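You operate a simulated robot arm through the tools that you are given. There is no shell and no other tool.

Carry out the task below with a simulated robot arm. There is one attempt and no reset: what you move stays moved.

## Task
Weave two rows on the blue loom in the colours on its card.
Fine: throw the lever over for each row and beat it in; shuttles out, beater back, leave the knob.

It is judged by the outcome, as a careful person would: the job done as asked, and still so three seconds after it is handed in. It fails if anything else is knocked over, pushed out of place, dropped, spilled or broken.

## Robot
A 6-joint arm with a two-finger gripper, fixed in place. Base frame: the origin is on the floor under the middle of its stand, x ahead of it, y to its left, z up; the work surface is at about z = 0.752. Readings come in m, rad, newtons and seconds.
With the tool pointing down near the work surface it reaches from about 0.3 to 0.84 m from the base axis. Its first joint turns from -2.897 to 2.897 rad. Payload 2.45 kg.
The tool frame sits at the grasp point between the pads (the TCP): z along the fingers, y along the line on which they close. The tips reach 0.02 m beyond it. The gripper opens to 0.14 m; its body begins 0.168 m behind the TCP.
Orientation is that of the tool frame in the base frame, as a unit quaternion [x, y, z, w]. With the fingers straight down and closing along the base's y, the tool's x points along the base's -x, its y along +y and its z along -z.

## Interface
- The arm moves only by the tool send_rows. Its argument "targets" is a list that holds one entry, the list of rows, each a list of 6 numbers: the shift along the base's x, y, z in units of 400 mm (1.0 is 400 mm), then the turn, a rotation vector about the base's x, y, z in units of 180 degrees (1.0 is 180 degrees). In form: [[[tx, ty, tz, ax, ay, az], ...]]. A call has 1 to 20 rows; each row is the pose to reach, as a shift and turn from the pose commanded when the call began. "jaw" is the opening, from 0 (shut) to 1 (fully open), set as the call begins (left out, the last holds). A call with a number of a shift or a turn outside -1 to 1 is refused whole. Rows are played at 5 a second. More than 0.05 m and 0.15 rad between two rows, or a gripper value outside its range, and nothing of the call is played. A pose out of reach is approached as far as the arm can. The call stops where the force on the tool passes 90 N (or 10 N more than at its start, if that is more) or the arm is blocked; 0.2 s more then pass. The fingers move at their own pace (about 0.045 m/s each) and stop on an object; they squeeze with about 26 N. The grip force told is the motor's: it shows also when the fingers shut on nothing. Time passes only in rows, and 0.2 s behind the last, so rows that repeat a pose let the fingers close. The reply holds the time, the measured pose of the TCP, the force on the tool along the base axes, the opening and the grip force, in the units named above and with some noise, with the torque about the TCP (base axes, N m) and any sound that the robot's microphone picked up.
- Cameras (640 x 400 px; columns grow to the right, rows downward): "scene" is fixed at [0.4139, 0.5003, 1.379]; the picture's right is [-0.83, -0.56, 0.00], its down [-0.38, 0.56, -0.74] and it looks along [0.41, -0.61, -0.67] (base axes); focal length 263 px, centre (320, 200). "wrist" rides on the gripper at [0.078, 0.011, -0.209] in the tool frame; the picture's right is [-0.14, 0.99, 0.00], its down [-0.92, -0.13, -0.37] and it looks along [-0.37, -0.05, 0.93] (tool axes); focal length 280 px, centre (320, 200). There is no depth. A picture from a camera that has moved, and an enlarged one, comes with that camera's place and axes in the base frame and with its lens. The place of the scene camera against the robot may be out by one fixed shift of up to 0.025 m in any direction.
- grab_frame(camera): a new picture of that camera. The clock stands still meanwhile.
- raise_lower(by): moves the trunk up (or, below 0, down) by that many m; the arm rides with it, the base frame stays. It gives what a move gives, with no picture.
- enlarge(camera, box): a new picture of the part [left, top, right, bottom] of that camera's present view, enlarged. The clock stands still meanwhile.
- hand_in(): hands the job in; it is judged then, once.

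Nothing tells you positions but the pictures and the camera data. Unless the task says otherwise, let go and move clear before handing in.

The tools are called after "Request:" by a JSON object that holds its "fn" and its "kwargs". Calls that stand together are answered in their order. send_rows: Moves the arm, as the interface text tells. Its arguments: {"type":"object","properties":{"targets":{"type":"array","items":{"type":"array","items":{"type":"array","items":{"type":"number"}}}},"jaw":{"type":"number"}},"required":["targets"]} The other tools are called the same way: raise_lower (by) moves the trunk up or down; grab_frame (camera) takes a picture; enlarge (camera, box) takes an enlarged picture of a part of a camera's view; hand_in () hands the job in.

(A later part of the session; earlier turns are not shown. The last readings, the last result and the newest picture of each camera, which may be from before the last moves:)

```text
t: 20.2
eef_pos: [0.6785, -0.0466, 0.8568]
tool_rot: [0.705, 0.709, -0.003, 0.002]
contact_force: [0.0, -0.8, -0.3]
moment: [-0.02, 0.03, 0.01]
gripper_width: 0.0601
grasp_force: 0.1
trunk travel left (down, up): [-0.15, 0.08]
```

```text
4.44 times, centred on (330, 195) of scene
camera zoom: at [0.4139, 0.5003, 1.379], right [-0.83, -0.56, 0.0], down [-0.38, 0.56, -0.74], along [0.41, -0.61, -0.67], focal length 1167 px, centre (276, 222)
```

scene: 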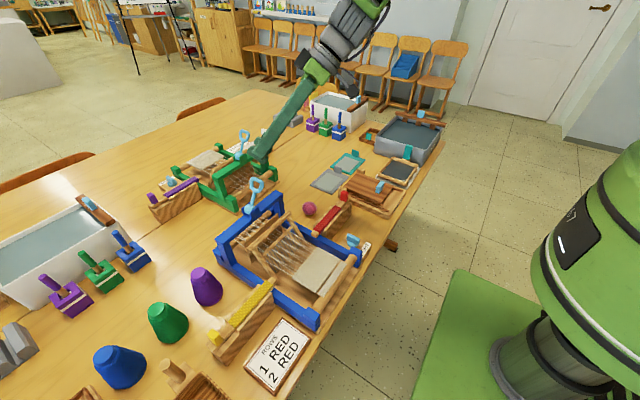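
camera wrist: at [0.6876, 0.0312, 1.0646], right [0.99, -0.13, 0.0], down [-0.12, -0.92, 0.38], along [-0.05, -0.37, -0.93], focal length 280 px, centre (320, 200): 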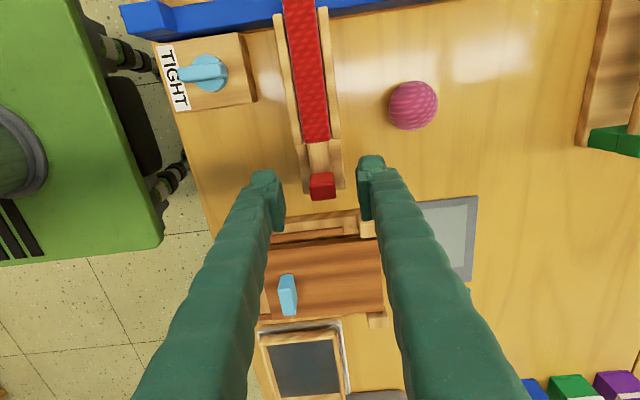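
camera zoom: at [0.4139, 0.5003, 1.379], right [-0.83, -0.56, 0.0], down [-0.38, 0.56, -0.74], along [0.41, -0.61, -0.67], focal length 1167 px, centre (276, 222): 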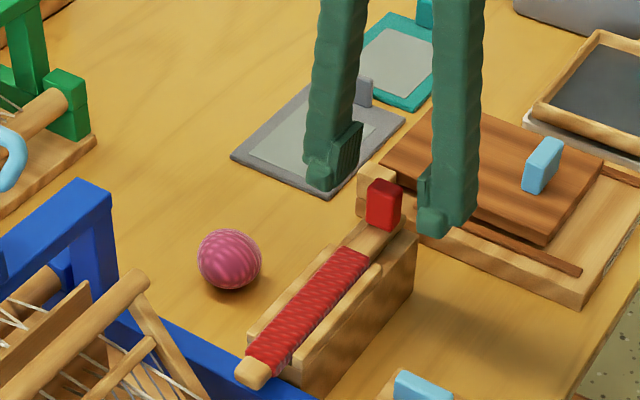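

The fingers straddle the handle squarely. I'm closing the grip on it.

Request:
{"fn": "send_rows", "kwargs": {"targets": [[[0, 0.005, -0.0075, 0, 0, 0], [0, 0.005, -0.0075, 0, 0, 0], [0, 0.005, -0.0075, 0, 0, 0], [0, 0.005, -0.0075, 0, 0, 0], [0, 0.005, -0.0075, 0, 0, 0], [0, 0.005, -0.0075, 0, 0, 0]]], "jaw": 0.05}}

Request:
{"fn": "enlarge", "kwargs": {"camera": "wrist", "box": [230, 0, 410, 240]}}

Request:
{"fn": "enlarge", "kwargs": {"camera": "scene", "box": [270, 150, 390, 240]}}

```text
t: 21.6
eef_pos: [0.6794, -0.0451, 0.8544]
tool_rot: [0.705, 0.709, -0.001, 0.003]
contact_force: [17.4, 0.1, -0.5]
moment: [-0.02, -0.18, -0.06]
gripper_width: 0.021
grasp_force: 44.5
trunk travel left (down, up): [-0.15, 0.08]
```

```text
1.67 times, centred on (320, 120) of wrist
camera zoom: at [0.6892, 0.0336, 1.0624], right [0.99, -0.13, 0.0], down [-0.12, -0.92, 0.38], along [-0.05, -0.37, -0.93], focal length 467 px, centre (320, 333)
```

zoom: 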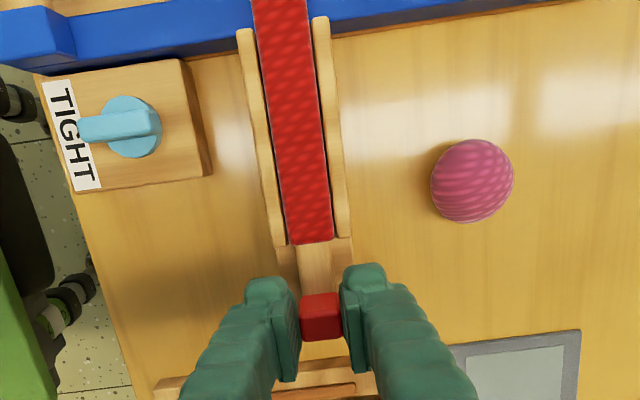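

```text
4.44 times, centred on (330, 195) of scene
camera zoom: at [0.4139, 0.5003, 1.379], right [-0.83, -0.56, 0.0], down [-0.38, 0.56, -0.74], along [0.41, -0.61, -0.67], focal length 1167 px, centre (276, 222)
```

zoom: 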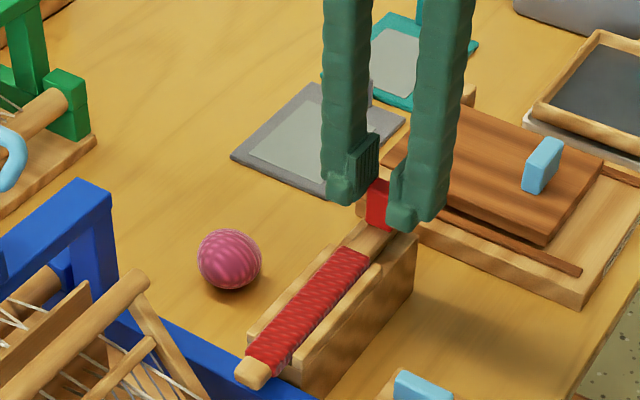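

It is gripped at 21 mm, but the 17 N side force says I'm slightly off-centre. I'll ease the tool a couple of millimetres in +x to relieve it before sliding.

Request:
{"fn": "send_rows", "kwargs": {"targets": [[[0.003, 0, 0, 0, 0, 0], [0.003, 0, 0, 0, 0, 0]]]}}

```text
t: 22.2
eef_pos: [0.6801, -0.0455, 0.8544]
tool_rot: [0.705, 0.709, -0.003, 0.002]
contact_force: [12.6, -0.5, 0.6]
moment: [-0.03, -0.11, -0.05]
gripper_width: 0.0208
grasp_force: 45.2
trunk travel left (down, up): [-0.15, 0.08]
```

Request:
{"fn": "send_rows", "kwargs": {"targets": [[[0.004, 0, 0, 0, 0, 0], [0.0075, 0, 0, 0, 0, 0], [0.0075, 0, 0, 0, 0, 0]]]}}

```text
t: 23.0
eef_pos: [0.6807, -0.0454, 0.8547]
tool_rot: [0.705, 0.709, -0.004, 0.001]
contact_force: [-9.0, 0.6, 9.2]
moment: [-0.04, 0.13, -0.18]
gripper_width: 0.0209
grasp_force: 44.9
trunk travel left (down, up): [-0.15, 0.08]
```

Request:
{"fn": "send_rows", "kwargs": {"targets": [[[-0.003, 0, 0, 0, 0, 0], [-0.003, 0, 0.006, 0, 0, 0], [-0.003, 0, 0.006, 0, 0, 0]]]}}

Request:
{"fn": "enlarge", "kwargs": {"camera": "scene", "box": [270, 150, 390, 240]}}

Request:
{"fn": "enlarge", "kwargs": {"camera": "wrist", "box": [230, 0, 410, 240]}}

```text
t: 23.8
eef_pos: [0.6805, -0.0446, 0.8536]
tool_rot: [0.705, 0.709, -0.005, 0.0]
contact_force: [-7.5, 0.3, -25.2]
moment: [0.03, -0.01, -0.14]
gripper_width: 0.021
grasp_force: 45.1
trunk travel left (down, up): [-0.15, 0.08]
```

```text
4.44 times, centred on (330, 195) of scene
camera zoom: at [0.4139, 0.5003, 1.379], right [-0.83, -0.56, 0.0], down [-0.38, 0.56, -0.74], along [0.41, -0.61, -0.67], focal length 1167 px, centre (276, 222)
```

zoom: 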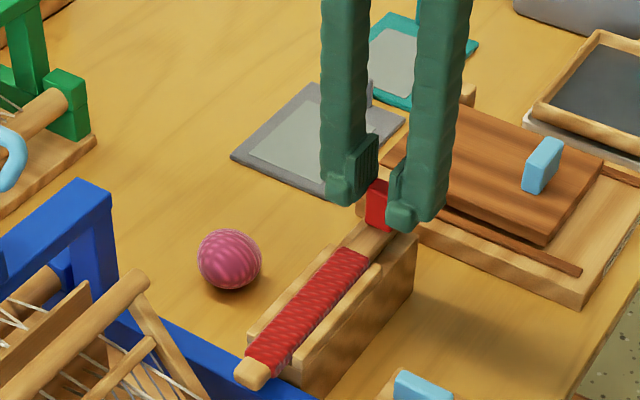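

```text
1.67 times, centred on (320, 120) of wrist
camera zoom: at [0.6912, 0.0342, 1.0624], right [0.99, -0.13, -0.01], down [-0.12, -0.92, 0.38], along [-0.06, -0.37, -0.93], focal length 467 px, centre (320, 333)
```

zoom: 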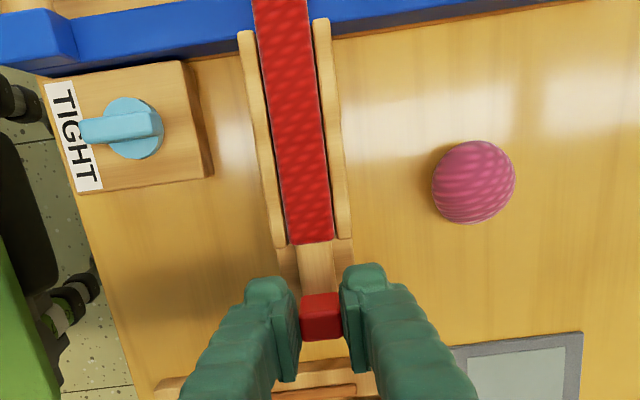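

The shuttle can't be lifted; it's captive on its slide and moves only along y. I'll relieve the vertical force and then slide it.

Request:
{"fn": "send_rows", "kwargs": {"targets": [[[-0.003, 0, -0.005, 0, 0, 0], [-0.003, 0, -0.005, 0, 0, 0]]]}}

```text
t: 24.4
eef_pos: [0.6795, -0.0453, 0.8532]
tool_rot: [0.706, 0.709, -0.004, 0.002]
contact_force: [-10.5, 0.2, -20.9]
moment: [0.09, 0.08, -0.16]
gripper_width: 0.0207
grasp_force: 45.4
trunk travel left (down, up): [-0.15, 0.08]
```

Request:
{"fn": "send_rows", "kwargs": {"targets": [[[0, 0, 0, 0, 0, 0], [0, 0, 0, 0, 0, 0], [0, 0, 0, 0, 0, 0]]], "jaw": 0.25}}

Request:
{"fn": "send_rows", "kwargs": {"targets": [[[0, 0, 0, 0, 0, 0], [0, 0, 0, 0, 0, 0], [0, 0, 0, 0, 0, 0]]], "jaw": 0.05}}

```text
t: 25.2
eef_pos: [0.6811, -0.0457, 0.8553]
tool_rot: [0.705, 0.709, -0.003, 0.002]
contact_force: [0.3, -0.3, -0.4]
moment: [-0.02, 0.0, 0.02]
gripper_width: 0.0349
grasp_force: 0.2
trunk travel left (down, up): [-0.15, 0.08]
```

```text
t: 26.0
eef_pos: [0.6788, -0.0444, 0.8559]
tool_rot: [0.706, 0.708, -0.003, 0.002]
contact_force: [-3.4, 0.5, 1.7]
moment: [-0.03, 0.0, -0.1]
gripper_width: 0.021
grasp_force: 43.6
trunk travel left (down, up): [-0.15, 0.08]
```

The grip is balanced now. I'm sliding the red shuttle +y toward the shed, checking force as it goes.

Request:
{"fn": "send_rows", "kwargs": {"targets": [[[0, 0.03, 0, 0, 0, 0], [0, 0.06, 0, 0, 0, 0], [0, 0.09, 0, 0, 0, 0], [0, 0.12, 0, 0, 0, 0]]]}}

Request:
{"fn": "enlarge", "kwargs": {"camera": "scene", "box": [220, 170, 380, 290]}}

```text
t: 27.0
eef_pos: [0.6792, 0.0032, 0.8557]
tool_rot: [0.705, 0.709, -0.003, 0.001]
contact_force: [-8.4, -0.2, -7.5]
moment: [-0.5, 0.06, -0.31]
gripper_width: 0.0211
grasp_force: 45.1
trunk travel left (down, up): [-0.15, 0.08]
```

```text
3.33 times, centred on (300, 230) of scene
camera zoom: at [0.4139, 0.5003, 1.379], right [-0.83, -0.56, 0.0], down [-0.38, 0.56, -0.74], along [0.41, -0.61, -0.67], focal length 876 px, centre (387, 100)
```

zoom: 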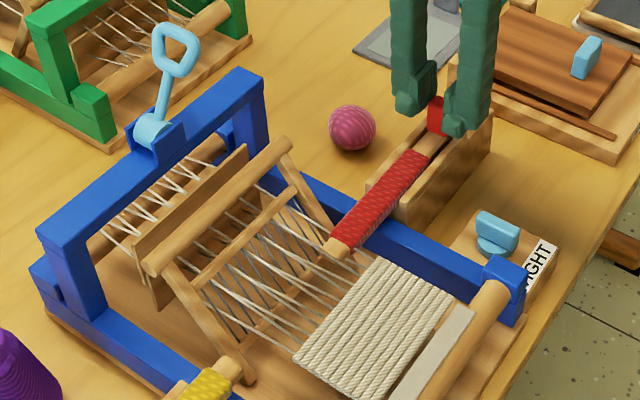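

The shuttle slides smoothly and its tip is entering the shed. I'll continue, easing slightly in −x to follow the slide.

Request:
{"fn": "send_rows", "kwargs": {"targets": [[[-0.003, 0.03, -0.002, 0, 0, 0], [-0.005, 0.06, -0.003, 0, 0, 0], [-0.006, 0.09, -0.003, 0, 0, 0], [-0.007, 0.12, -0.003, 0, 0, 0], [-0.008, 0.15, -0.003, 0, 0, 0]]]}}

Request:
{"fn": "enlarge", "kwargs": {"camera": "scene", "box": [220, 170, 380, 290]}}

Request:
{"fn": "enlarge", "kwargs": {"camera": "wrist", "box": [150, 0, 490, 240]}}

```text
t: 28.2
eef_pos: [0.6792, 0.0638, 0.8551]
tool_rot: [0.705, 0.709, -0.002, 0.003]
contact_force: [6.6, 0.3, -4.1]
moment: [-0.78, -0.11, -0.25]
gripper_width: 0.0209
grasp_force: 45.0
trunk travel left (down, up): [-0.15, 0.08]
```

```text
3.33 times, centred on (300, 230) of scene
camera zoom: at [0.4139, 0.5003, 1.379], right [-0.83, -0.56, 0.0], down [-0.38, 0.56, -0.74], along [0.41, -0.61, -0.67], focal length 876 px, centre (387, 100)
```

zoom: 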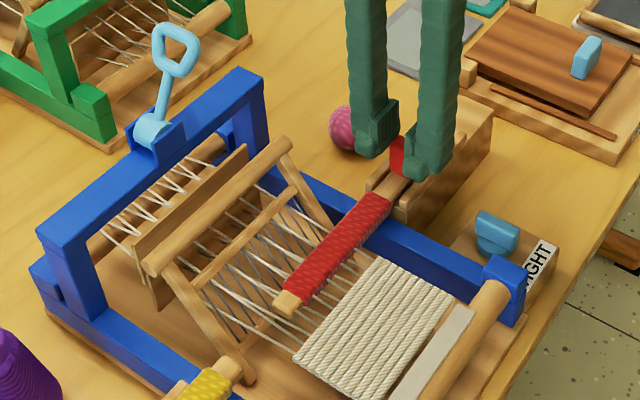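

```text
1.67 times, centred on (320, 120) of wrist
camera zoom: at [0.689, 0.1428, 1.0636], right [0.99, -0.13, 0.0], down [-0.12, -0.92, 0.37], along [-0.05, -0.37, -0.93], focal length 467 px, centre (320, 333)
```

zoom: 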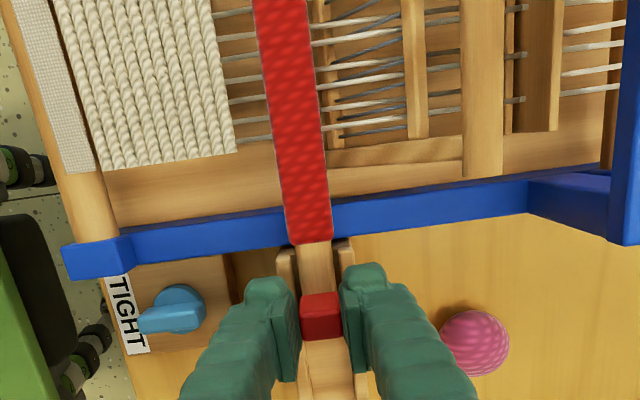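

It's sliding freely and is now well into the warp. I'll push the remaining few centimetres so the tip passes the far selvedge without reaching the yellow shuttle.

Request:
{"fn": "send_rows", "kwargs": {"targets": [[[0, 0.025, 0, 0, 0, 0], [0, 0.05, 0, 0, 0, 0], [0, 0.07, 0, 0, 0, 0], [0, 0.085, 0, 0, 0, 0], [0, 0.085, 0, 0, 0, 0]]]}}

Request:
{"fn": "enlarge", "kwargs": {"camera": "scene", "box": [220, 200, 340, 290]}}

Request:
{"fn": "grab_frame", "kwargs": {"camera": "wrist"}}

```text
t: 29.4
eef_pos: [0.6811, 0.0929, 0.8555]
tool_rot: [0.706, 0.708, -0.001, 0.003]
contact_force: [20.2, -35.5, 7.1]
moment: [-0.49, -0.21, -0.08]
gripper_width: 0.021
grasp_force: 45.3
trunk travel left (down, up): [-0.15, 0.08]
```

```text
4.44 times, centred on (280, 245) of scene
camera zoom: at [0.4139, 0.5003, 1.379], right [-0.83, -0.56, 0.0], down [-0.38, 0.56, -0.74], along [0.41, -0.61, -0.67], focal length 1167 px, centre (498, 0)
```

zoom: 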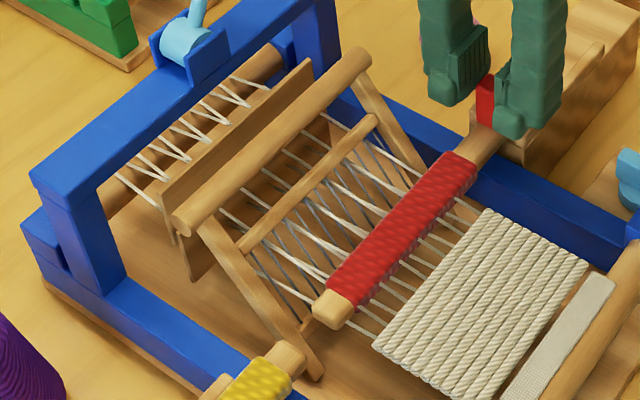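

```text
taken
camera wrist: at [0.6894, 0.1717, 1.0636], right [0.99, -0.13, 0.0], down [-0.12, -0.92, 0.37], along [-0.05, -0.37, -0.93], focal length 280 px, centre (320, 200)
```

wrist: 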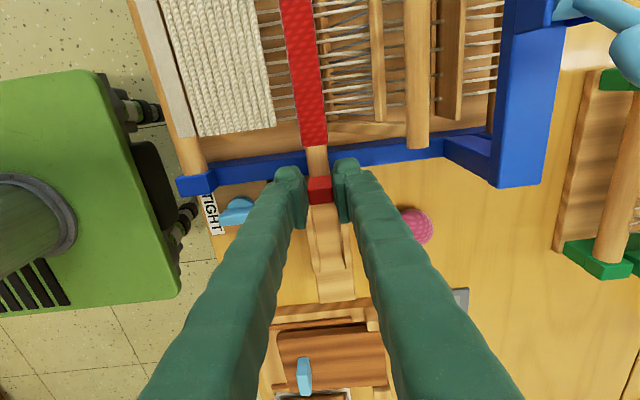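

There's 35 N of resistance at y≈0.093, which looks like the end of the slide's travel. I'll check from the wrist whether the tip has cleared the last warp thread.

Request:
{"fn": "enlarge", "kwargs": {"camera": "wrist", "box": [250, 0, 450, 120]}}

Request:
{"fn": "enlarge", "kwargs": {"camera": "scene", "box": [265, 235, 325, 285]}}

Request:
{"fn": "enlarge", "kwargs": {"camera": "wrist", "box": [260, 120, 380, 230]}}

Request:
{"fn": "enlarge", "kwargs": {"camera": "scene", "box": [300, 195, 360, 245]}}

```text
3.20 times, centred on (350, 60) of wrist
camera zoom: at [0.6894, 0.1717, 1.0636], right [0.99, -0.13, 0.0], down [-0.12, -0.92, 0.37], along [-0.05, -0.37, -0.93], focal length 897 px, centre (224, 648)
```

zoom: 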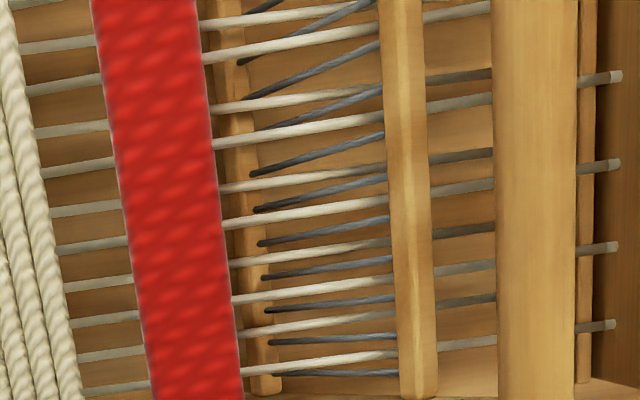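

```text
8.00 times, centred on (295, 260) of scene
camera zoom: at [0.4139, 0.5003, 1.379], right [-0.83, -0.56, 0.0], down [-0.38, 0.56, -0.74], along [0.41, -0.61, -0.67], focal length 2101 px, centre (520, -280)
```

zoom: 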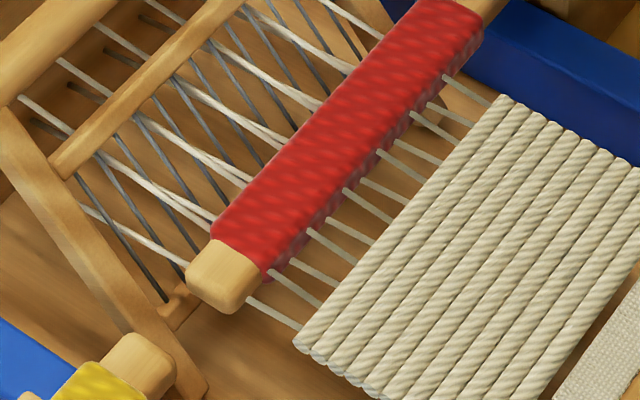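

```text
3.64 times, centred on (320, 175) of wrist
camera zoom: at [0.6894, 0.1717, 1.0636], right [0.99, -0.13, 0.0], down [-0.12, -0.92, 0.37], along [-0.05, -0.37, -0.93], focal length 1020 px, centre (320, 291)
```

zoom: 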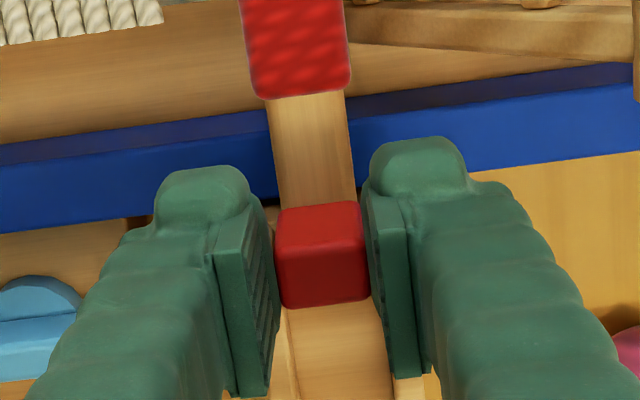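

```text
8.00 times, centred on (330, 220) of scene
camera zoom: at [0.4139, 0.5003, 1.379], right [-0.83, -0.56, 0.0], down [-0.38, 0.56, -0.74], along [0.41, -0.61, -0.67], focal length 2101 px, centre (240, 40)
```

zoom: 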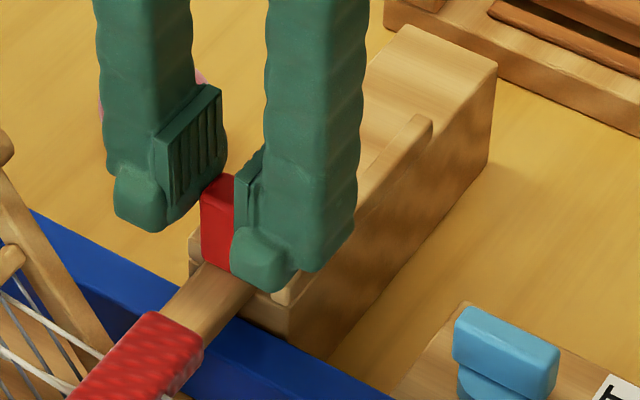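

The tip has cleared the last thread and the slide is at its end. I'm drawing the shuttle back out to its rest.

Request:
{"fn": "send_rows", "kwargs": {"targets": [[[0, -0.04, 0, 0, 0, 0], [0, -0.08, 0, 0, 0, 0], [0.001, -0.12, 0, 0, 0, 0], [0.002, -0.16, 0, 0, 0, 0], [0.003, -0.2, 0, 0, 0, 0], [0.005, -0.24, 0, 0, 0, 0], [0.006, -0.28, 0, 0, 0, 0], [0.007, -0.32, 0, 0, 0, 0], [0.008, -0.345, 0, 0, 0, 0], [0.008, -0.345, 0, 0, 0, 0]]]}}

Request:
{"fn": "enlarge", "kwargs": {"camera": "scene", "box": [220, 170, 380, 290]}}

```text
t: 31.6
eef_pos: [0.6796, -0.0408, 0.8543]
tool_rot: [0.705, 0.709, -0.003, 0.002]
contact_force: [13.5, 0.0, 24.2]
moment: [-0.16, -0.15, -0.07]
gripper_width: 0.0209
grasp_force: 44.6
trunk travel left (down, up): [-0.15, 0.08]
```

```text
3.33 times, centred on (300, 230) of scene
camera zoom: at [0.4139, 0.5003, 1.379], right [-0.83, -0.56, 0.0], down [-0.38, 0.56, -0.74], along [0.41, -0.61, -0.67], focal length 876 px, centre (387, 100)
```

zoom: 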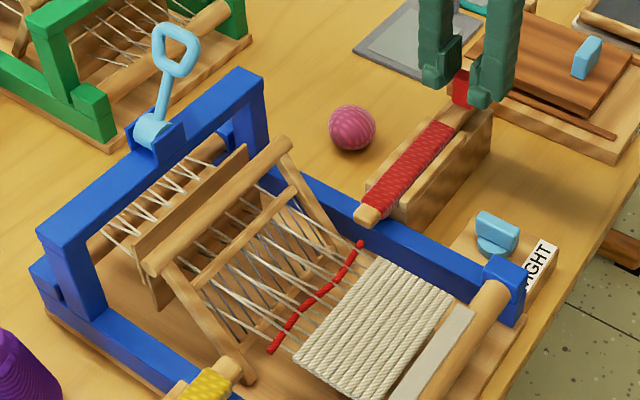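

A red weft thread now lies across the warp, so the pass registered. I'll draw the shuttle the last few millimetres to its rest and release it.

Request:
{"fn": "send_rows", "kwargs": {"targets": [[[-0.003, -0.006, -0.004, 0, 0, 0], [-0.003, -0.011, -0.006, 0, 0, 0], [-0.003, -0.011, -0.006, 0, 0, 0]]]}}

Request:
{"fn": "send_rows", "kwargs": {"targets": [[[0, 0, 0, 0, 0, 0], [0, 0, 0, 0, 0, 0], [0, 0, 0, 0, 0, 0], [0, 0, 0, 0, 0, 0]]], "jaw": 0.43}}

Request:
{"fn": "enlarge", "kwargs": {"camera": "scene", "box": [220, 170, 380, 290]}}

Request:
{"fn": "grab_frame", "kwargs": {"camera": "wrist"}}

```text
t: 32.4
eef_pos: [0.6793, -0.0447, 0.8537]
tool_rot: [0.705, 0.709, -0.001, 0.004]
contact_force: [9.9, 0.7, 38.5]
moment: [-0.17, -0.12, -0.05]
gripper_width: 0.021
grasp_force: 44.9
trunk travel left (down, up): [-0.15, 0.08]
```

```text
t: 33.4
eef_pos: [0.6786, -0.0466, 0.851]
tool_rot: [0.705, 0.709, -0.003, 0.002]
contact_force: [-0.8, -1.2, 0.2]
moment: [0.02, -0.02, 0.0]
gripper_width: 0.0604
grasp_force: 0.2
trunk travel left (down, up): [-0.15, 0.08]
```

```text
3.33 times, centred on (300, 230) of scene
camera zoom: at [0.4139, 0.5003, 1.379], right [-0.83, -0.56, 0.0], down [-0.38, 0.56, -0.74], along [0.41, -0.61, -0.67], focal length 876 px, centre (387, 100)
```

zoom: 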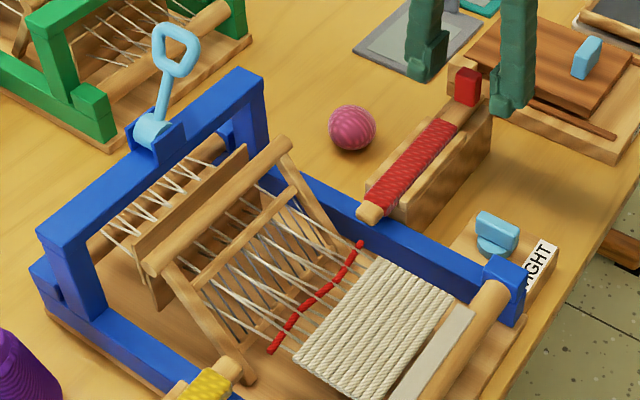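

```text
taken
camera wrist: at [0.689, 0.0339, 1.0591], right [0.99, -0.13, 0.0], down [-0.12, -0.92, 0.38], along [-0.05, -0.37, -0.93], focal length 280 px, centre (320, 200)
```

wrist: 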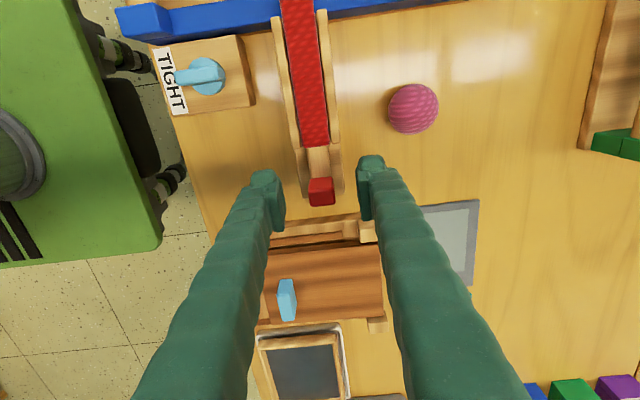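

The shuttle is back at rest and free. I'm rising and moving over the beater's right-hand end for an overhead look at the gap behind the bar.

Request:
{"fn": "send_rows", "kwargs": {"targets": [[[0, 0, 0.1, 0, 0, 0], [0, 0, 0.2, 0, 0, 0], [0, 0.04, 0.3, 0, 0, 0], [0.04, 0.14, 0.3, 0, 0, 0], [0.08, 0.24, 0.3, 0, 0, 0], [0.12, 0.34, 0.3, 0, 0, 0], [0.16, 0.4, 0.3, 0, 0, 0], [0.16, 0.4, 0.3, 0, 0, 0]]]}}

Request:
{"fn": "grab_frame", "kwargs": {"camera": "wrist"}}

Request:
{"fn": "enlarge", "kwargs": {"camera": "wrist", "box": [220, 60, 420, 220]}}

```text
t: 35.2
eef_pos: [0.742, 0.1156, 0.9732]
tool_rot: [0.705, 0.709, -0.003, 0.001]
contact_force: [-0.3, -0.3, 0.0]
moment: [0.01, 0.0, -0.03]
gripper_width: 0.0602
grasp_force: 0.0
trunk travel left (down, up): [-0.15, 0.08]
```

```text
taken
camera wrist: at [0.7521, 0.195, 1.1813], right [0.99, -0.13, 0.0], down [-0.12, -0.92, 0.38], along [-0.05, -0.37, -0.93], focal length 280 px, centre (320, 200)
```

wrist: 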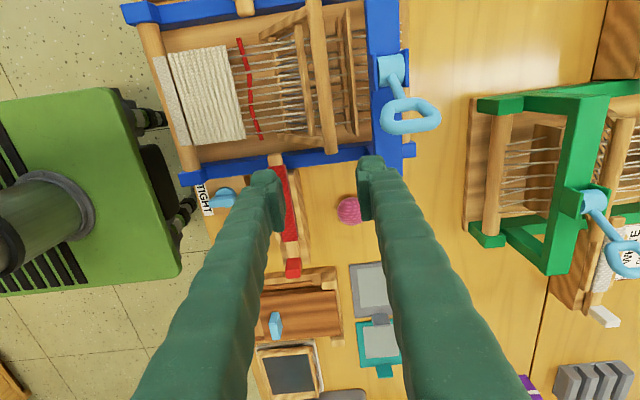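

```text
2.50 times, centred on (320, 140) of wrist
camera zoom: at [0.7521, 0.195, 1.1813], right [0.99, -0.13, 0.0], down [-0.12, -0.92, 0.38], along [-0.05, -0.37, -0.93], focal length 701 px, centre (320, 350)
```

zoom: 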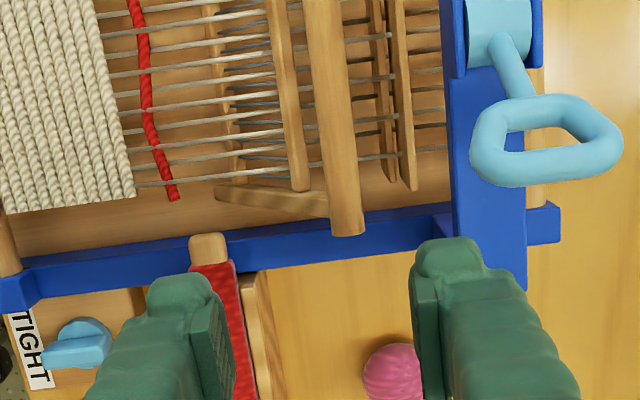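

Overhead view: the bar's end protrudes past the side arm (y≈0.119–0.130) and well past the heddle boards, so I can cage it there. To get the bar's height accurately I'll take a second picture from a shifted x position in the same orientation.

Request:
{"fn": "send_rows", "kwargs": {"targets": [[[-0.1, 0, 0, 0, 0, 0], [-0.2, 0, 0, 0, 0, 0], [-0.3, 0, 0, 0, 0, 0], [-0.35, 0, 0, 0, 0, 0], [-0.35, 0, 0, 0, 0, 0]]]}}

Request:
{"fn": "enlarge", "kwargs": {"camera": "wrist", "box": [360, 20, 560, 180]}}

Request:
{"fn": "enlarge", "kwargs": {"camera": "wrist", "box": [240, 20, 440, 180]}}

```text
t: 36.4
eef_pos: [0.6003, 0.1183, 0.9738]
tool_rot: [0.705, 0.709, -0.003, 0.002]
contact_force: [-0.2, 0.3, 0.2]
moment: [0.0, -0.01, 0.05]
gripper_width: 0.0605
grasp_force: 0.1
trunk travel left (down, up): [-0.15, 0.08]
```

```text
2.50 times, centred on (460, 100) of wrist
camera zoom: at [0.6107, 0.1966, 1.1814], right [0.99, -0.13, 0.0], down [-0.12, -0.92, 0.38], along [-0.05, -0.37, -0.93], focal length 701 px, centre (-30, 450)
```

zoom: 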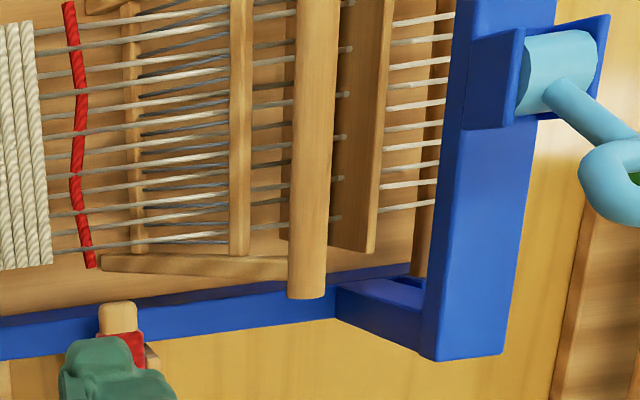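

```text
2.50 times, centred on (340, 100) of wrist
camera zoom: at [0.6107, 0.1966, 1.1814], right [0.99, -0.13, 0.0], down [-0.12, -0.92, 0.38], along [-0.05, -0.37, -0.93], focal length 701 px, centre (270, 450)
```

zoom: 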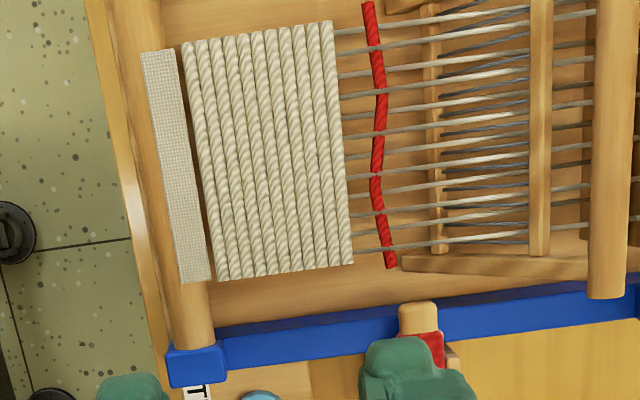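

Two-view triangulation puts the bar's end at (0.755, 0.120, 0.860), with the beater's pivot near (0.684, 0.762). I'll narrow the fingers to 36 mm, line up over the protruding end, and check before descending.

Request:
{"fn": "send_rows", "kwargs": {"targets": [[[0.1, -0.002, -0.02, 0, 0, 0], [0.2, -0.004, -0.04, 0, 0, 0], [0.3, -0.006, -0.08, 0, 0, 0], [0.377, -0.008, -0.12, 0, 0, 0], [0.377, -0.008, -0.15, 0, 0, 0], [0.377, -0.008, -0.15, 0, 0, 0]]], "jaw": 0.257}}

Request:
{"fn": "enlarge", "kwargs": {"camera": "wrist", "box": [220, 60, 420, 240]}}

Request:
{"fn": "enlarge", "kwargs": {"camera": "scene", "box": [210, 150, 330, 250]}}

```text
t: 37.8
eef_pos: [0.754, 0.1145, 0.9144]
tool_rot: [0.705, 0.709, -0.003, 0.002]
contact_force: [0.5, -0.2, 0.0]
moment: [-0.02, 0.0, 0.0]
gripper_width: 0.0359
grasp_force: 0.0
trunk travel left (down, up): [-0.15, 0.08]
```

```text
2.22 times, centred on (320, 150) of wrist
camera zoom: at [0.7636, 0.193, 1.1225], right [0.99, -0.13, 0.0], down [-0.12, -0.92, 0.38], along [-0.05, -0.37, -0.93], focal length 623 px, centre (320, 311)
```

zoom: 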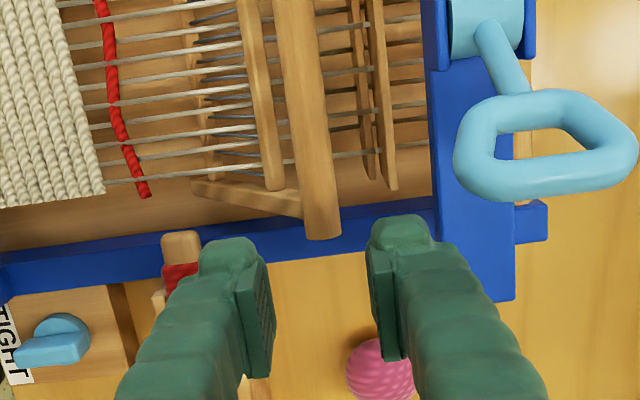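

```text
4.00 times, centred on (270, 200) of scene
camera zoom: at [0.4139, 0.5003, 1.379], right [-0.83, -0.56, 0.0], down [-0.38, 0.56, -0.74], along [0.41, -0.61, -0.67], focal length 1051 px, centre (520, 200)
```

zoom: 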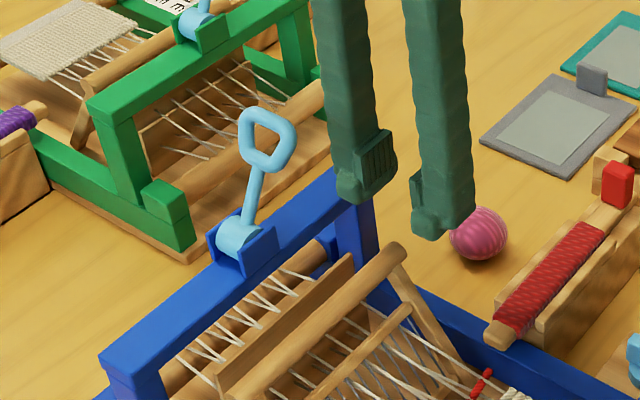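

The cage lines up with the bar's end. I'll shift about 4 mm away from the heddle boards for clearance and lower the fingers around the bar.

Request:
{"fn": "send_rows", "kwargs": {"targets": [[[-0.004, -0.011, 0, 0, 0, 0], [-0.004, -0.011, -0.04, 0, 0, 0], [-0.004, -0.011, -0.08, 0, 0, 0], [-0.004, -0.011, -0.11, 0, 0, 0], [-0.004, -0.011, -0.131, 0, 0, 0], [-0.004, -0.011, -0.131, 0, 0, 0]]]}}

Request:
{"fn": "enlarge", "kwargs": {"camera": "wrist", "box": [220, 60, 420, 240]}}

Request:
{"fn": "enlarge", "kwargs": {"camera": "scene", "box": [230, 160, 330, 250]}}

```text
t: 39.2
eef_pos: [0.7523, 0.1068, 0.8606]
tool_rot: [0.705, 0.709, -0.004, 0.002]
contact_force: [0.2, -0.5, -0.8]
moment: [0.02, 0.03, 0.01]
gripper_width: 0.0359
grasp_force: 0.1
trunk travel left (down, up): [-0.15, 0.08]
```

```text
2.22 times, centred on (320, 150) of wrist
camera zoom: at [0.7617, 0.1858, 1.0681], right [0.99, -0.13, 0.0], down [-0.12, -0.92, 0.38], along [-0.05, -0.37, -0.93], focal length 623 px, centre (320, 311)
```

zoom: 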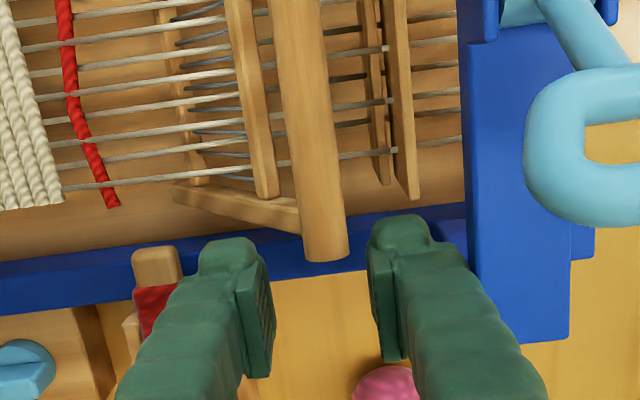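

```text
4.44 times, centred on (280, 205) of scene
camera zoom: at [0.4139, 0.5003, 1.379], right [-0.83, -0.56, 0.0], down [-0.38, 0.56, -0.74], along [0.41, -0.61, -0.67], focal length 1167 px, centre (498, 178)
```

zoom: 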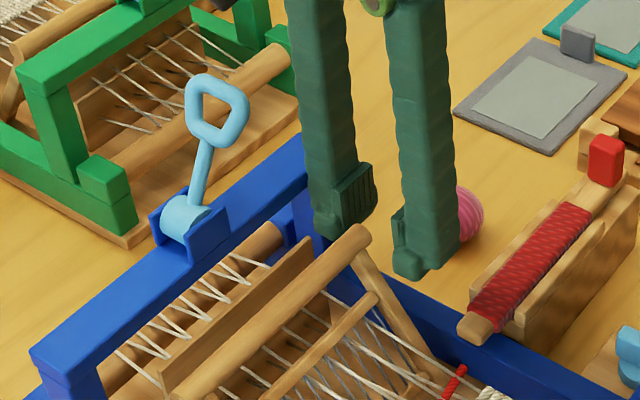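

The fingers are caging the bar with no contact. I'll shift 4 mm inward for more overlap, then draw the beater up and forward along its arc to about upright and check.

Request:
{"fn": "send_rows", "kwargs": {"targets": [[[0, 0.01, 0, 0, 0, 0], [-0.0143, 0.01, 0.0025, 0, 0, 0], [-0.04, 0.01, 0.018, 0, 0, 0], [-0.0648, 0.01, 0.032, 0, 0, 0], [-0.09, 0.01, 0.042, 0, 0, 0], [-0.1135, 0.01, 0.05, 0, 0, 0], [-0.14, 0.01, 0.055, 0, 0, 0], [-0.1645, 0.01, 0.0588, 0, 0, 0]]]}}

Request:
{"fn": "enlarge", "kwargs": {"camera": "wrist", "box": [220, 60, 420, 240]}}

Request:
{"fn": "enlarge", "kwargs": {"camera": "scene", "box": [210, 170, 370, 290]}}

```text
t: 41.0
eef_pos: [0.6864, 0.1109, 0.8826]
tool_rot: [0.705, 0.709, -0.003, 0.002]
contact_force: [0.5, -0.3, 0.9]
moment: [-0.02, -0.01, 0.02]
gripper_width: 0.0358
grasp_force: 0.0
trunk travel left (down, up): [-0.15, 0.08]
```

```text
2.22 times, centred on (320, 150) of wrist
camera zoom: at [0.6971, 0.1897, 1.0915], right [0.99, -0.13, 0.0], down [-0.12, -0.92, 0.38], along [-0.05, -0.37, -0.93], focal length 623 px, centre (320, 311)
```

zoom: 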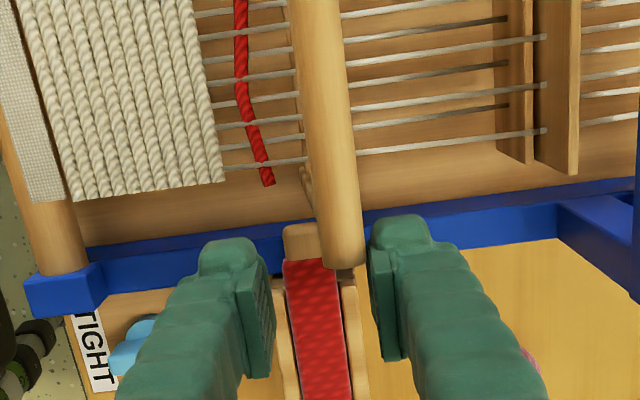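

```text
3.33 times, centred on (290, 230) of scene
camera zoom: at [0.4139, 0.5003, 1.379], right [-0.83, -0.56, 0.0], down [-0.38, 0.56, -0.74], along [0.41, -0.61, -0.67], focal length 876 px, centre (420, 100)
```

zoom: 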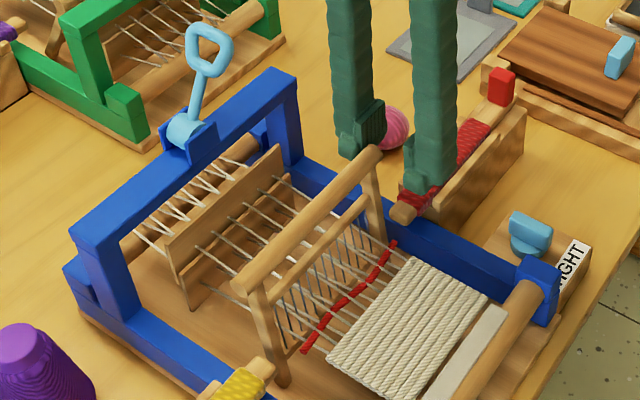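

The beater follows nicely and is nearly upright. I'll continue forward to press the red weft into the fell.

Request:
{"fn": "send_rows", "kwargs": {"targets": [[[-0.026, 0, 0.002, 0, 0, 0], [-0.052, 0, 0.0025, 0, 0, 0], [-0.078, 0, 0, 0, 0, 0], [-0.103, 0, -0.004, 0, 0, 0], [-0.128, 0, -0.011, 0, 0, 0], [-0.152, 0, -0.019, 0, 0, 0]]]}}

Request:
{"fn": "enlarge", "kwargs": {"camera": "wrist", "box": [220, 60, 420, 240]}}

Request:
{"fn": "enlarge", "kwargs": {"camera": "scene", "box": [210, 170, 370, 290]}}

```text
t: 42.4
eef_pos: [0.6234, 0.1096, 0.8754]
tool_rot: [0.705, 0.709, -0.002, 0.002]
contact_force: [-0.7, -0.7, 0.5]
moment: [0.0, 0.0, 0.01]
gripper_width: 0.0363
grasp_force: 0.1
trunk travel left (down, up): [-0.15, 0.08]
```

```text
2.22 times, centred on (320, 150) of wrist
camera zoom: at [0.6348, 0.1892, 1.0843], right [0.99, -0.13, 0.0], down [-0.12, -0.92, 0.38], along [-0.05, -0.37, -0.93], focal length 623 px, centre (320, 311)
```

zoom: 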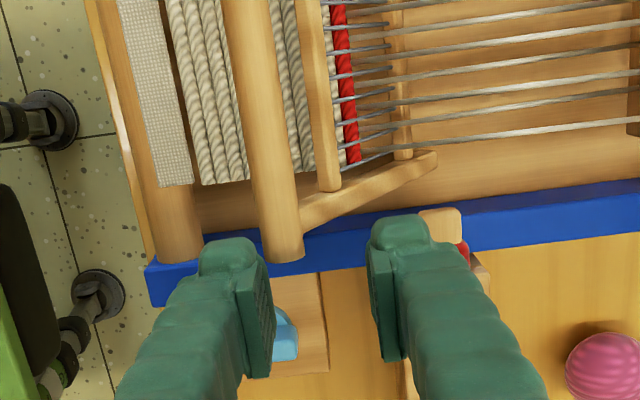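

```text
3.33 times, centred on (290, 230) of scene
camera zoom: at [0.4139, 0.5003, 1.379], right [-0.83, -0.56, 0.0], down [-0.38, 0.56, -0.74], along [0.41, -0.61, -0.67], focal length 876 px, centre (420, 100)
```

zoom: 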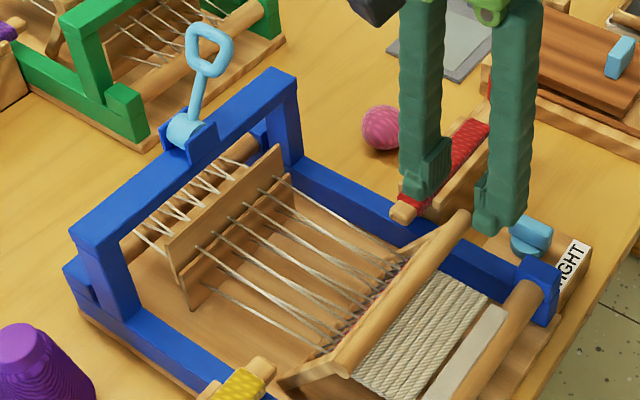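

The beater swung past upright and dropped forward onto the fell by itself, pressing the red weft in. I'll follow with the rear finger and press lightly to make sure it's beaten firmly.

Request:
{"fn": "send_rows", "kwargs": {"targets": [[[-0.025, 0, -0.008, 0, 0, 0], [-0.045, 0, -0.014, 0, 0, 0], [-0.055, 0, -0.018, 0, 0, 0], [-0.064, 0, -0.02, 0, 0, 0], [-0.064, 0, -0.02, 0, 0, 0]]]}}

Request:
{"fn": "enlarge", "kwargs": {"camera": "wrist", "box": [220, 60, 420, 240]}}

```text
t: 43.6
eef_pos: [0.6004, 0.1104, 0.8671]
tool_rot: [0.705, 0.709, -0.002, 0.003]
contact_force: [5.5, -0.9, 3.1]
moment: [0.01, -0.08, -0.09]
gripper_width: 0.0395
grasp_force: 2.9
trunk travel left (down, up): [-0.15, 0.08]
```

```text
2.22 times, centred on (320, 150) of wrist
camera zoom: at [0.6106, 0.1902, 1.0759], right [0.99, -0.13, 0.0], down [-0.12, -0.92, 0.37], along [-0.05, -0.37, -0.93], focal length 623 px, centre (320, 311)
```

zoom: 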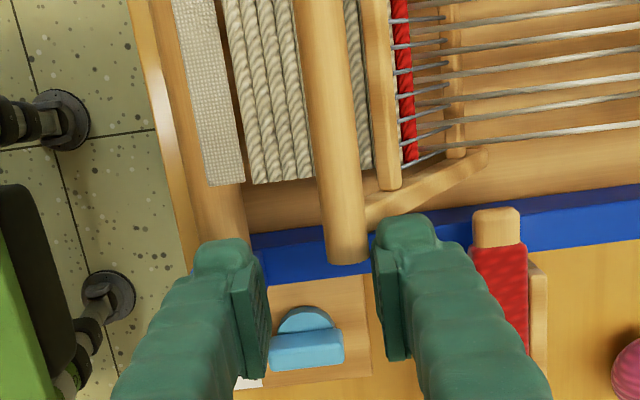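

The beater is at its forward stop with the weft pressed in. I'm now pushing it back along its arc to its rear rest.

Request:
{"fn": "send_rows", "kwargs": {"targets": [[[0.026, 0, 0, 0, 0, 0], [0.0525, 0, 0.002, 0, 0, 0], [0.082, 0, 0.013, 0, 0, 0], [0.11, 0, 0.0215, 0, 0, 0], [0.135, 0, 0.029, 0, 0, 0], [0.159, 0, 0.034, 0, 0, 0], [0.185, 0, 0.039, 0, 0, 0], [0.21, 0, 0.043, 0, 0, 0], [0.236, 0, 0.043, 0, 0, 0], [0.262, 0, 0.04, 0, 0, 0]]]}}

Request:
{"fn": "enlarge", "kwargs": {"camera": "wrist", "box": [220, 60, 420, 240]}}

Request:
{"fn": "enlarge", "kwargs": {"camera": "scene", "box": [210, 170, 370, 290]}}

```text
t: 45.8
eef_pos: [0.7062, 0.1099, 0.8834]
tool_rot: [0.705, 0.709, -0.003, 0.002]
contact_force: [-0.6, 0.1, -0.3]
moment: [0.05, -0.01, -0.01]
gripper_width: 0.036
grasp_force: 0.0
trunk travel left (down, up): [-0.15, 0.08]
```

```text
2.22 times, centred on (320, 150) of wrist
camera zoom: at [0.7156, 0.1897, 1.0922], right [0.99, -0.13, 0.0], down [-0.12, -0.92, 0.38], along [-0.05, -0.37, -0.93], focal length 623 px, centre (320, 311)
```

zoom: 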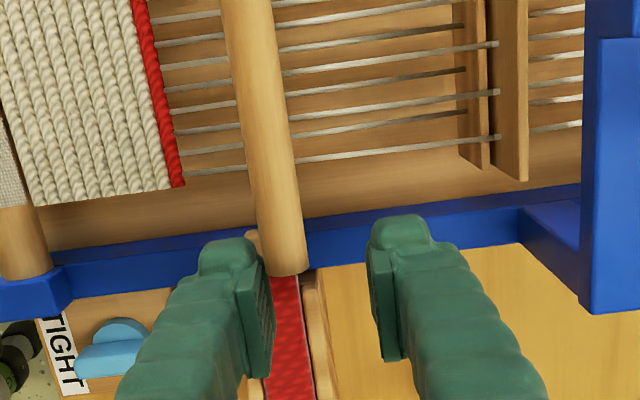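

```text
3.33 times, centred on (290, 230) of scene
camera zoom: at [0.4139, 0.5003, 1.379], right [-0.83, -0.56, 0.0], down [-0.38, 0.56, -0.74], along [0.41, -0.61, -0.67], focal length 876 px, centre (420, 100)
```

zoom: 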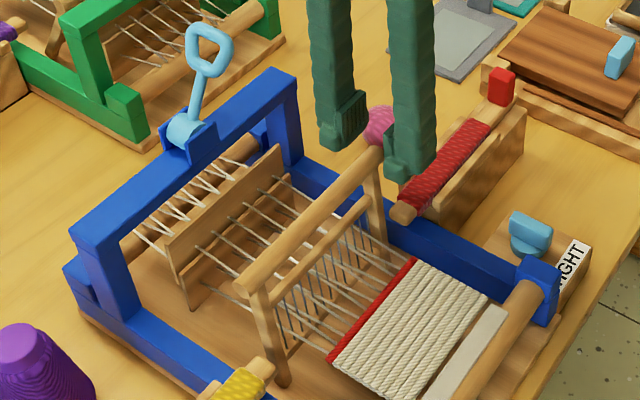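

The first red row is beaten tight against the cloth. I'm continuing to push the beater back past upright.

Request:
{"fn": "send_rows", "kwargs": {"targets": [[[0.025, 0, -0.004, 0, 0, 0], [0.0505, 0, -0.009, 0, 0, 0], [0.07, 0, -0.014, 0, 0, 0], [0.085, 0, -0.02, 0, 0, 0], [0.1, 0, -0.027, 0, 0, 0], [0.113, 0, -0.034, 0, 0, 0], [0.113, 0, -0.034, 0, 0, 0]]]}}

Request:
{"fn": "enlarge", "kwargs": {"camera": "wrist", "box": [220, 60, 420, 240]}}

Request:
{"fn": "enlarge", "kwargs": {"camera": "scene", "box": [210, 170, 370, 290]}}

```text
t: 47.4
eef_pos: [0.7503, 0.1096, 0.8704]
tool_rot: [0.705, 0.709, -0.003, 0.001]
contact_force: [-0.4, 0.0, 0.3]
moment: [0.01, 0.02, 0.06]
gripper_width: 0.036
grasp_force: 0.1
trunk travel left (down, up): [-0.15, 0.08]
```

```text
2.22 times, centred on (320, 150) of wrist
camera zoom: at [0.7609, 0.19, 1.0784], right [0.99, -0.13, 0.0], down [-0.12, -0.92, 0.38], along [-0.05, -0.37, -0.93], focal length 623 px, centre (320, 311)
```

zoom: 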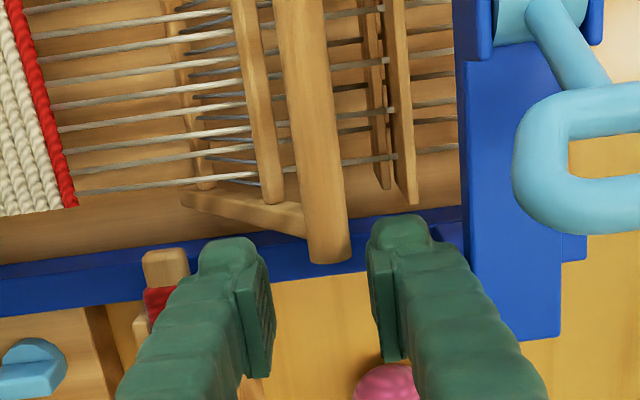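

```text
3.33 times, centred on (290, 230) of scene
camera zoom: at [0.4139, 0.5003, 1.379], right [-0.83, -0.56, 0.0], down [-0.38, 0.56, -0.74], along [0.41, -0.61, -0.67], focal length 876 px, centre (420, 100)
```

zoom: 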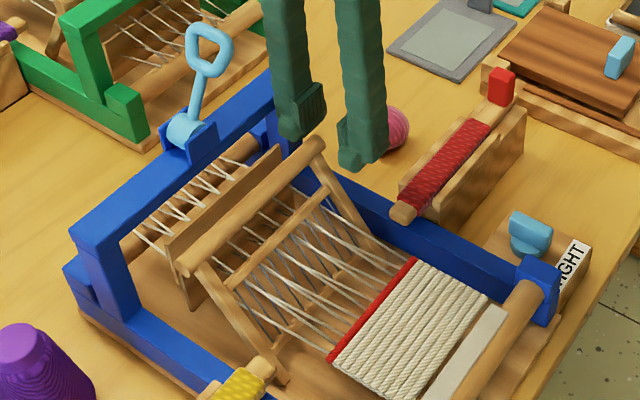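

The beater has dropped back into its original rest position. I'm rising clear and turning the tool back for the second lever throw.

Request:
{"fn": "send_rows", "kwargs": {"targets": [[[0, 0, 0.1, 0, 0, 0], [0, 0, 0.2, 0, 0, 0], [0, 0, 0.3, 0, 0, 0], [-0.02, -0.013, 0.33, 0, 0, 0.0455], [-0.04, -0.026, 0.36, 0, 0, 0.091], [-0.06, -0.04, 0.39, 0, 0, 0.1365], [-0.08, -0.053, 0.42, 0, 0, 0.182], [-0.1, -0.066, 0.45, 0, 0, 0.2275], [-0.12, -0.08, 0.47, 0, 0, 0.273], [-0.14, -0.093, 0.49, 0, 0, 0.3185], [-0.16, -0.106, 0.51, 0, 0, 0.364], [-0.18, -0.12, 0.53, 0, 0, 0.4095], [-0.2, -0.135, 0.54, 0, 0, 0.455], [-0.225, -0.15, 0.55, 0, 0, 0.5], [-0.225, -0.15, 0.55, 0, 0, 0.5]]], "jaw": 0.5}}

```text
t: 50.6
eef_pos: [0.6595, 0.0506, 1.0898]
tool_rot: [-0.004, 1.0, 0.0, 0.004]
contact_force: [0.0, 0.3, 0.5]
moment: [0.02, -0.02, -0.03]
gripper_width: 0.0702
grasp_force: 0.1
trunk travel left (down, up): [-0.15, 0.08]
```

Request:
{"fn": "send_rows", "kwargs": {"targets": [[[0.04, 0.045, 0, 0, -0.0414, 0], [0.08, 0.09, 0, 0, -0.083, 0], [0.12, 0.135, 0, 0, -0.124, 0], [0.17, 0.18, -0.02, 0, -0.166, 0], [0.24, 0.22, -0.04, 0, -0.166, 0], [0.31, 0.26, -0.065, 0, -0.166, 0], [0.371, 0.2985, -0.088, 0, -0.166, 0], [0.371, 0.2985, -0.088, 0, -0.166, 0]]]}}

Request:
{"fn": "enlarge", "kwargs": {"camera": "wrist", "box": [220, 50, 420, 250]}}

```text
t: 52.4
eef_pos: [0.8089, 0.1675, 1.0545]
tool_rot: [-0.003, 0.965, 0.0, 0.261]
contact_force: [0.7, 0.1, -0.8]
moment: [-0.02, 0.01, 0.01]
gripper_width: 0.0699
grasp_force: 0.1
out of reach, approached as far as the arm can: row 4
trunk travel left (down, up): [-0.15, 0.08]
```

```text
2.00 times, centred on (320, 150) of wrist
camera zoom: at [0.636, 0.177, 1.1964], right [0.11, 0.99, 0.07], down [0.61, -0.12, 0.78], along [0.78, -0.05, -0.62], focal length 561 px, centre (320, 300)
```

zoom: 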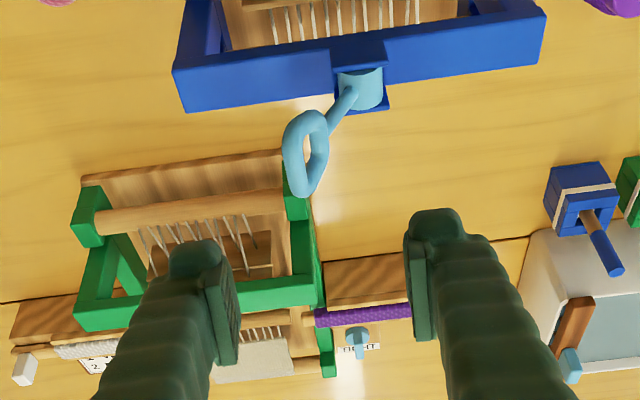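

The lever is between the fingers' paths again. I'll lower around it and then push it back to +y.

Request:
{"fn": "send_rows", "kwargs": {"targets": [[[0.012, 0.006, -0.07, 0, 0, 0], [0.024, 0.006, -0.14, 0, 0, 0], [0.036, 0.006, -0.2, 0, 0, 0], [0.045, 0.006, -0.246, 0, 0, 0], [0.045, 0.006, -0.246, 0, 0, 0]]]}}

Request:
{"fn": "enlarge", "kwargs": {"camera": "wrist", "box": [220, 50, 420, 250]}}

```text
t: 53.6
eef_pos: [0.8283, 0.1715, 0.9569]
tool_rot: [-0.002, 0.965, -0.002, 0.261]
contact_force: [-1.0, -0.5, 0.0]
moment: [0.02, -0.01, 0.0]
gripper_width: 0.0699
grasp_force: 0.2
trunk travel left (down, up): [-0.15, 0.08]
```

```text
2.00 times, centred on (320, 150) of wrist
camera zoom: at [0.6549, 0.1815, 1.0982], right [0.11, 0.99, 0.07], down [0.61, -0.12, 0.78], along [0.78, -0.05, -0.62], focal length 561 px, centre (320, 300)
```

zoom: 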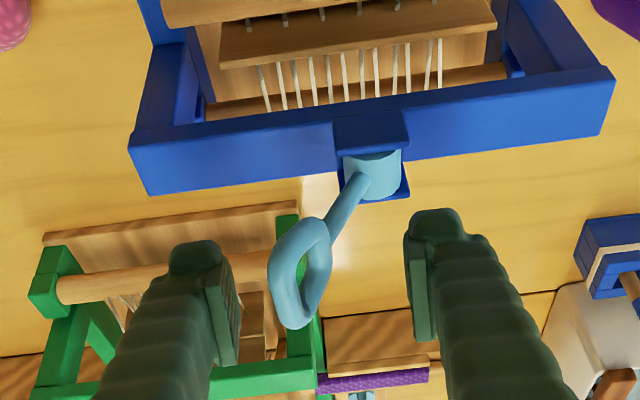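

Request:
{"fn": "send_rows", "kwargs": {"targets": [[[0, 0.025, 0, 0, 0, 0], [0, 0.05, 0, 0, 0, 0], [0, 0.075, 0, 0, 0, 0], [0, 0.1, 0, 0, 0, 0], [0, 0.125, 0, 0, 0, 0], [0, 0.15, 0, 0, 0, 0], [0, 0.175, 0, 0, 0, 0], [0, 0.195, 0, 0, 0, 0], [0, 0.21, 0, 0, 0, 0], [0, 0.22, 0, 0, 0, 0], [0, 0.22, 0, 0, 0, 0]]]}}

Request:
{"fn": "enlarge", "kwargs": {"camera": "wrist", "box": [220, 50, 420, 250]}}

```text
t: 56.0
eef_pos: [0.8276, 0.2588, 0.9572]
tool_rot: [-0.002, 0.965, -0.001, 0.262]
contact_force: [1.1, -8.4, 1.6]
moment: [-0.18, 0.0, 0.14]
gripper_width: 0.0751
grasp_force: 3.9
trunk travel left (down, up): [-0.15, 0.08]
```

```text
2.00 times, centred on (320, 150) of wrist
camera zoom: at [0.6525, 0.2696, 1.0976], right [0.12, 0.99, 0.07], down [0.61, -0.12, 0.78], along [0.78, -0.05, -0.62], focal length 561 px, centre (320, 300)
```

zoom: 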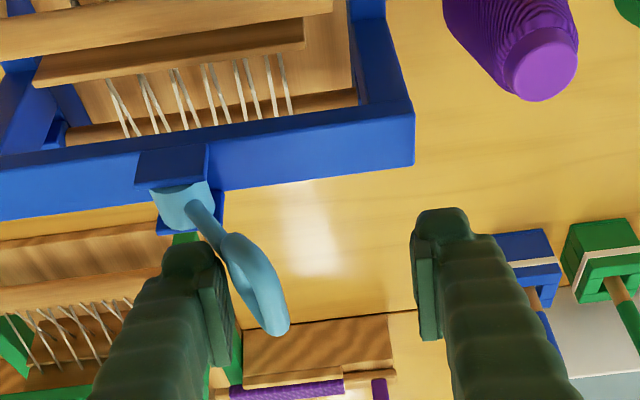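

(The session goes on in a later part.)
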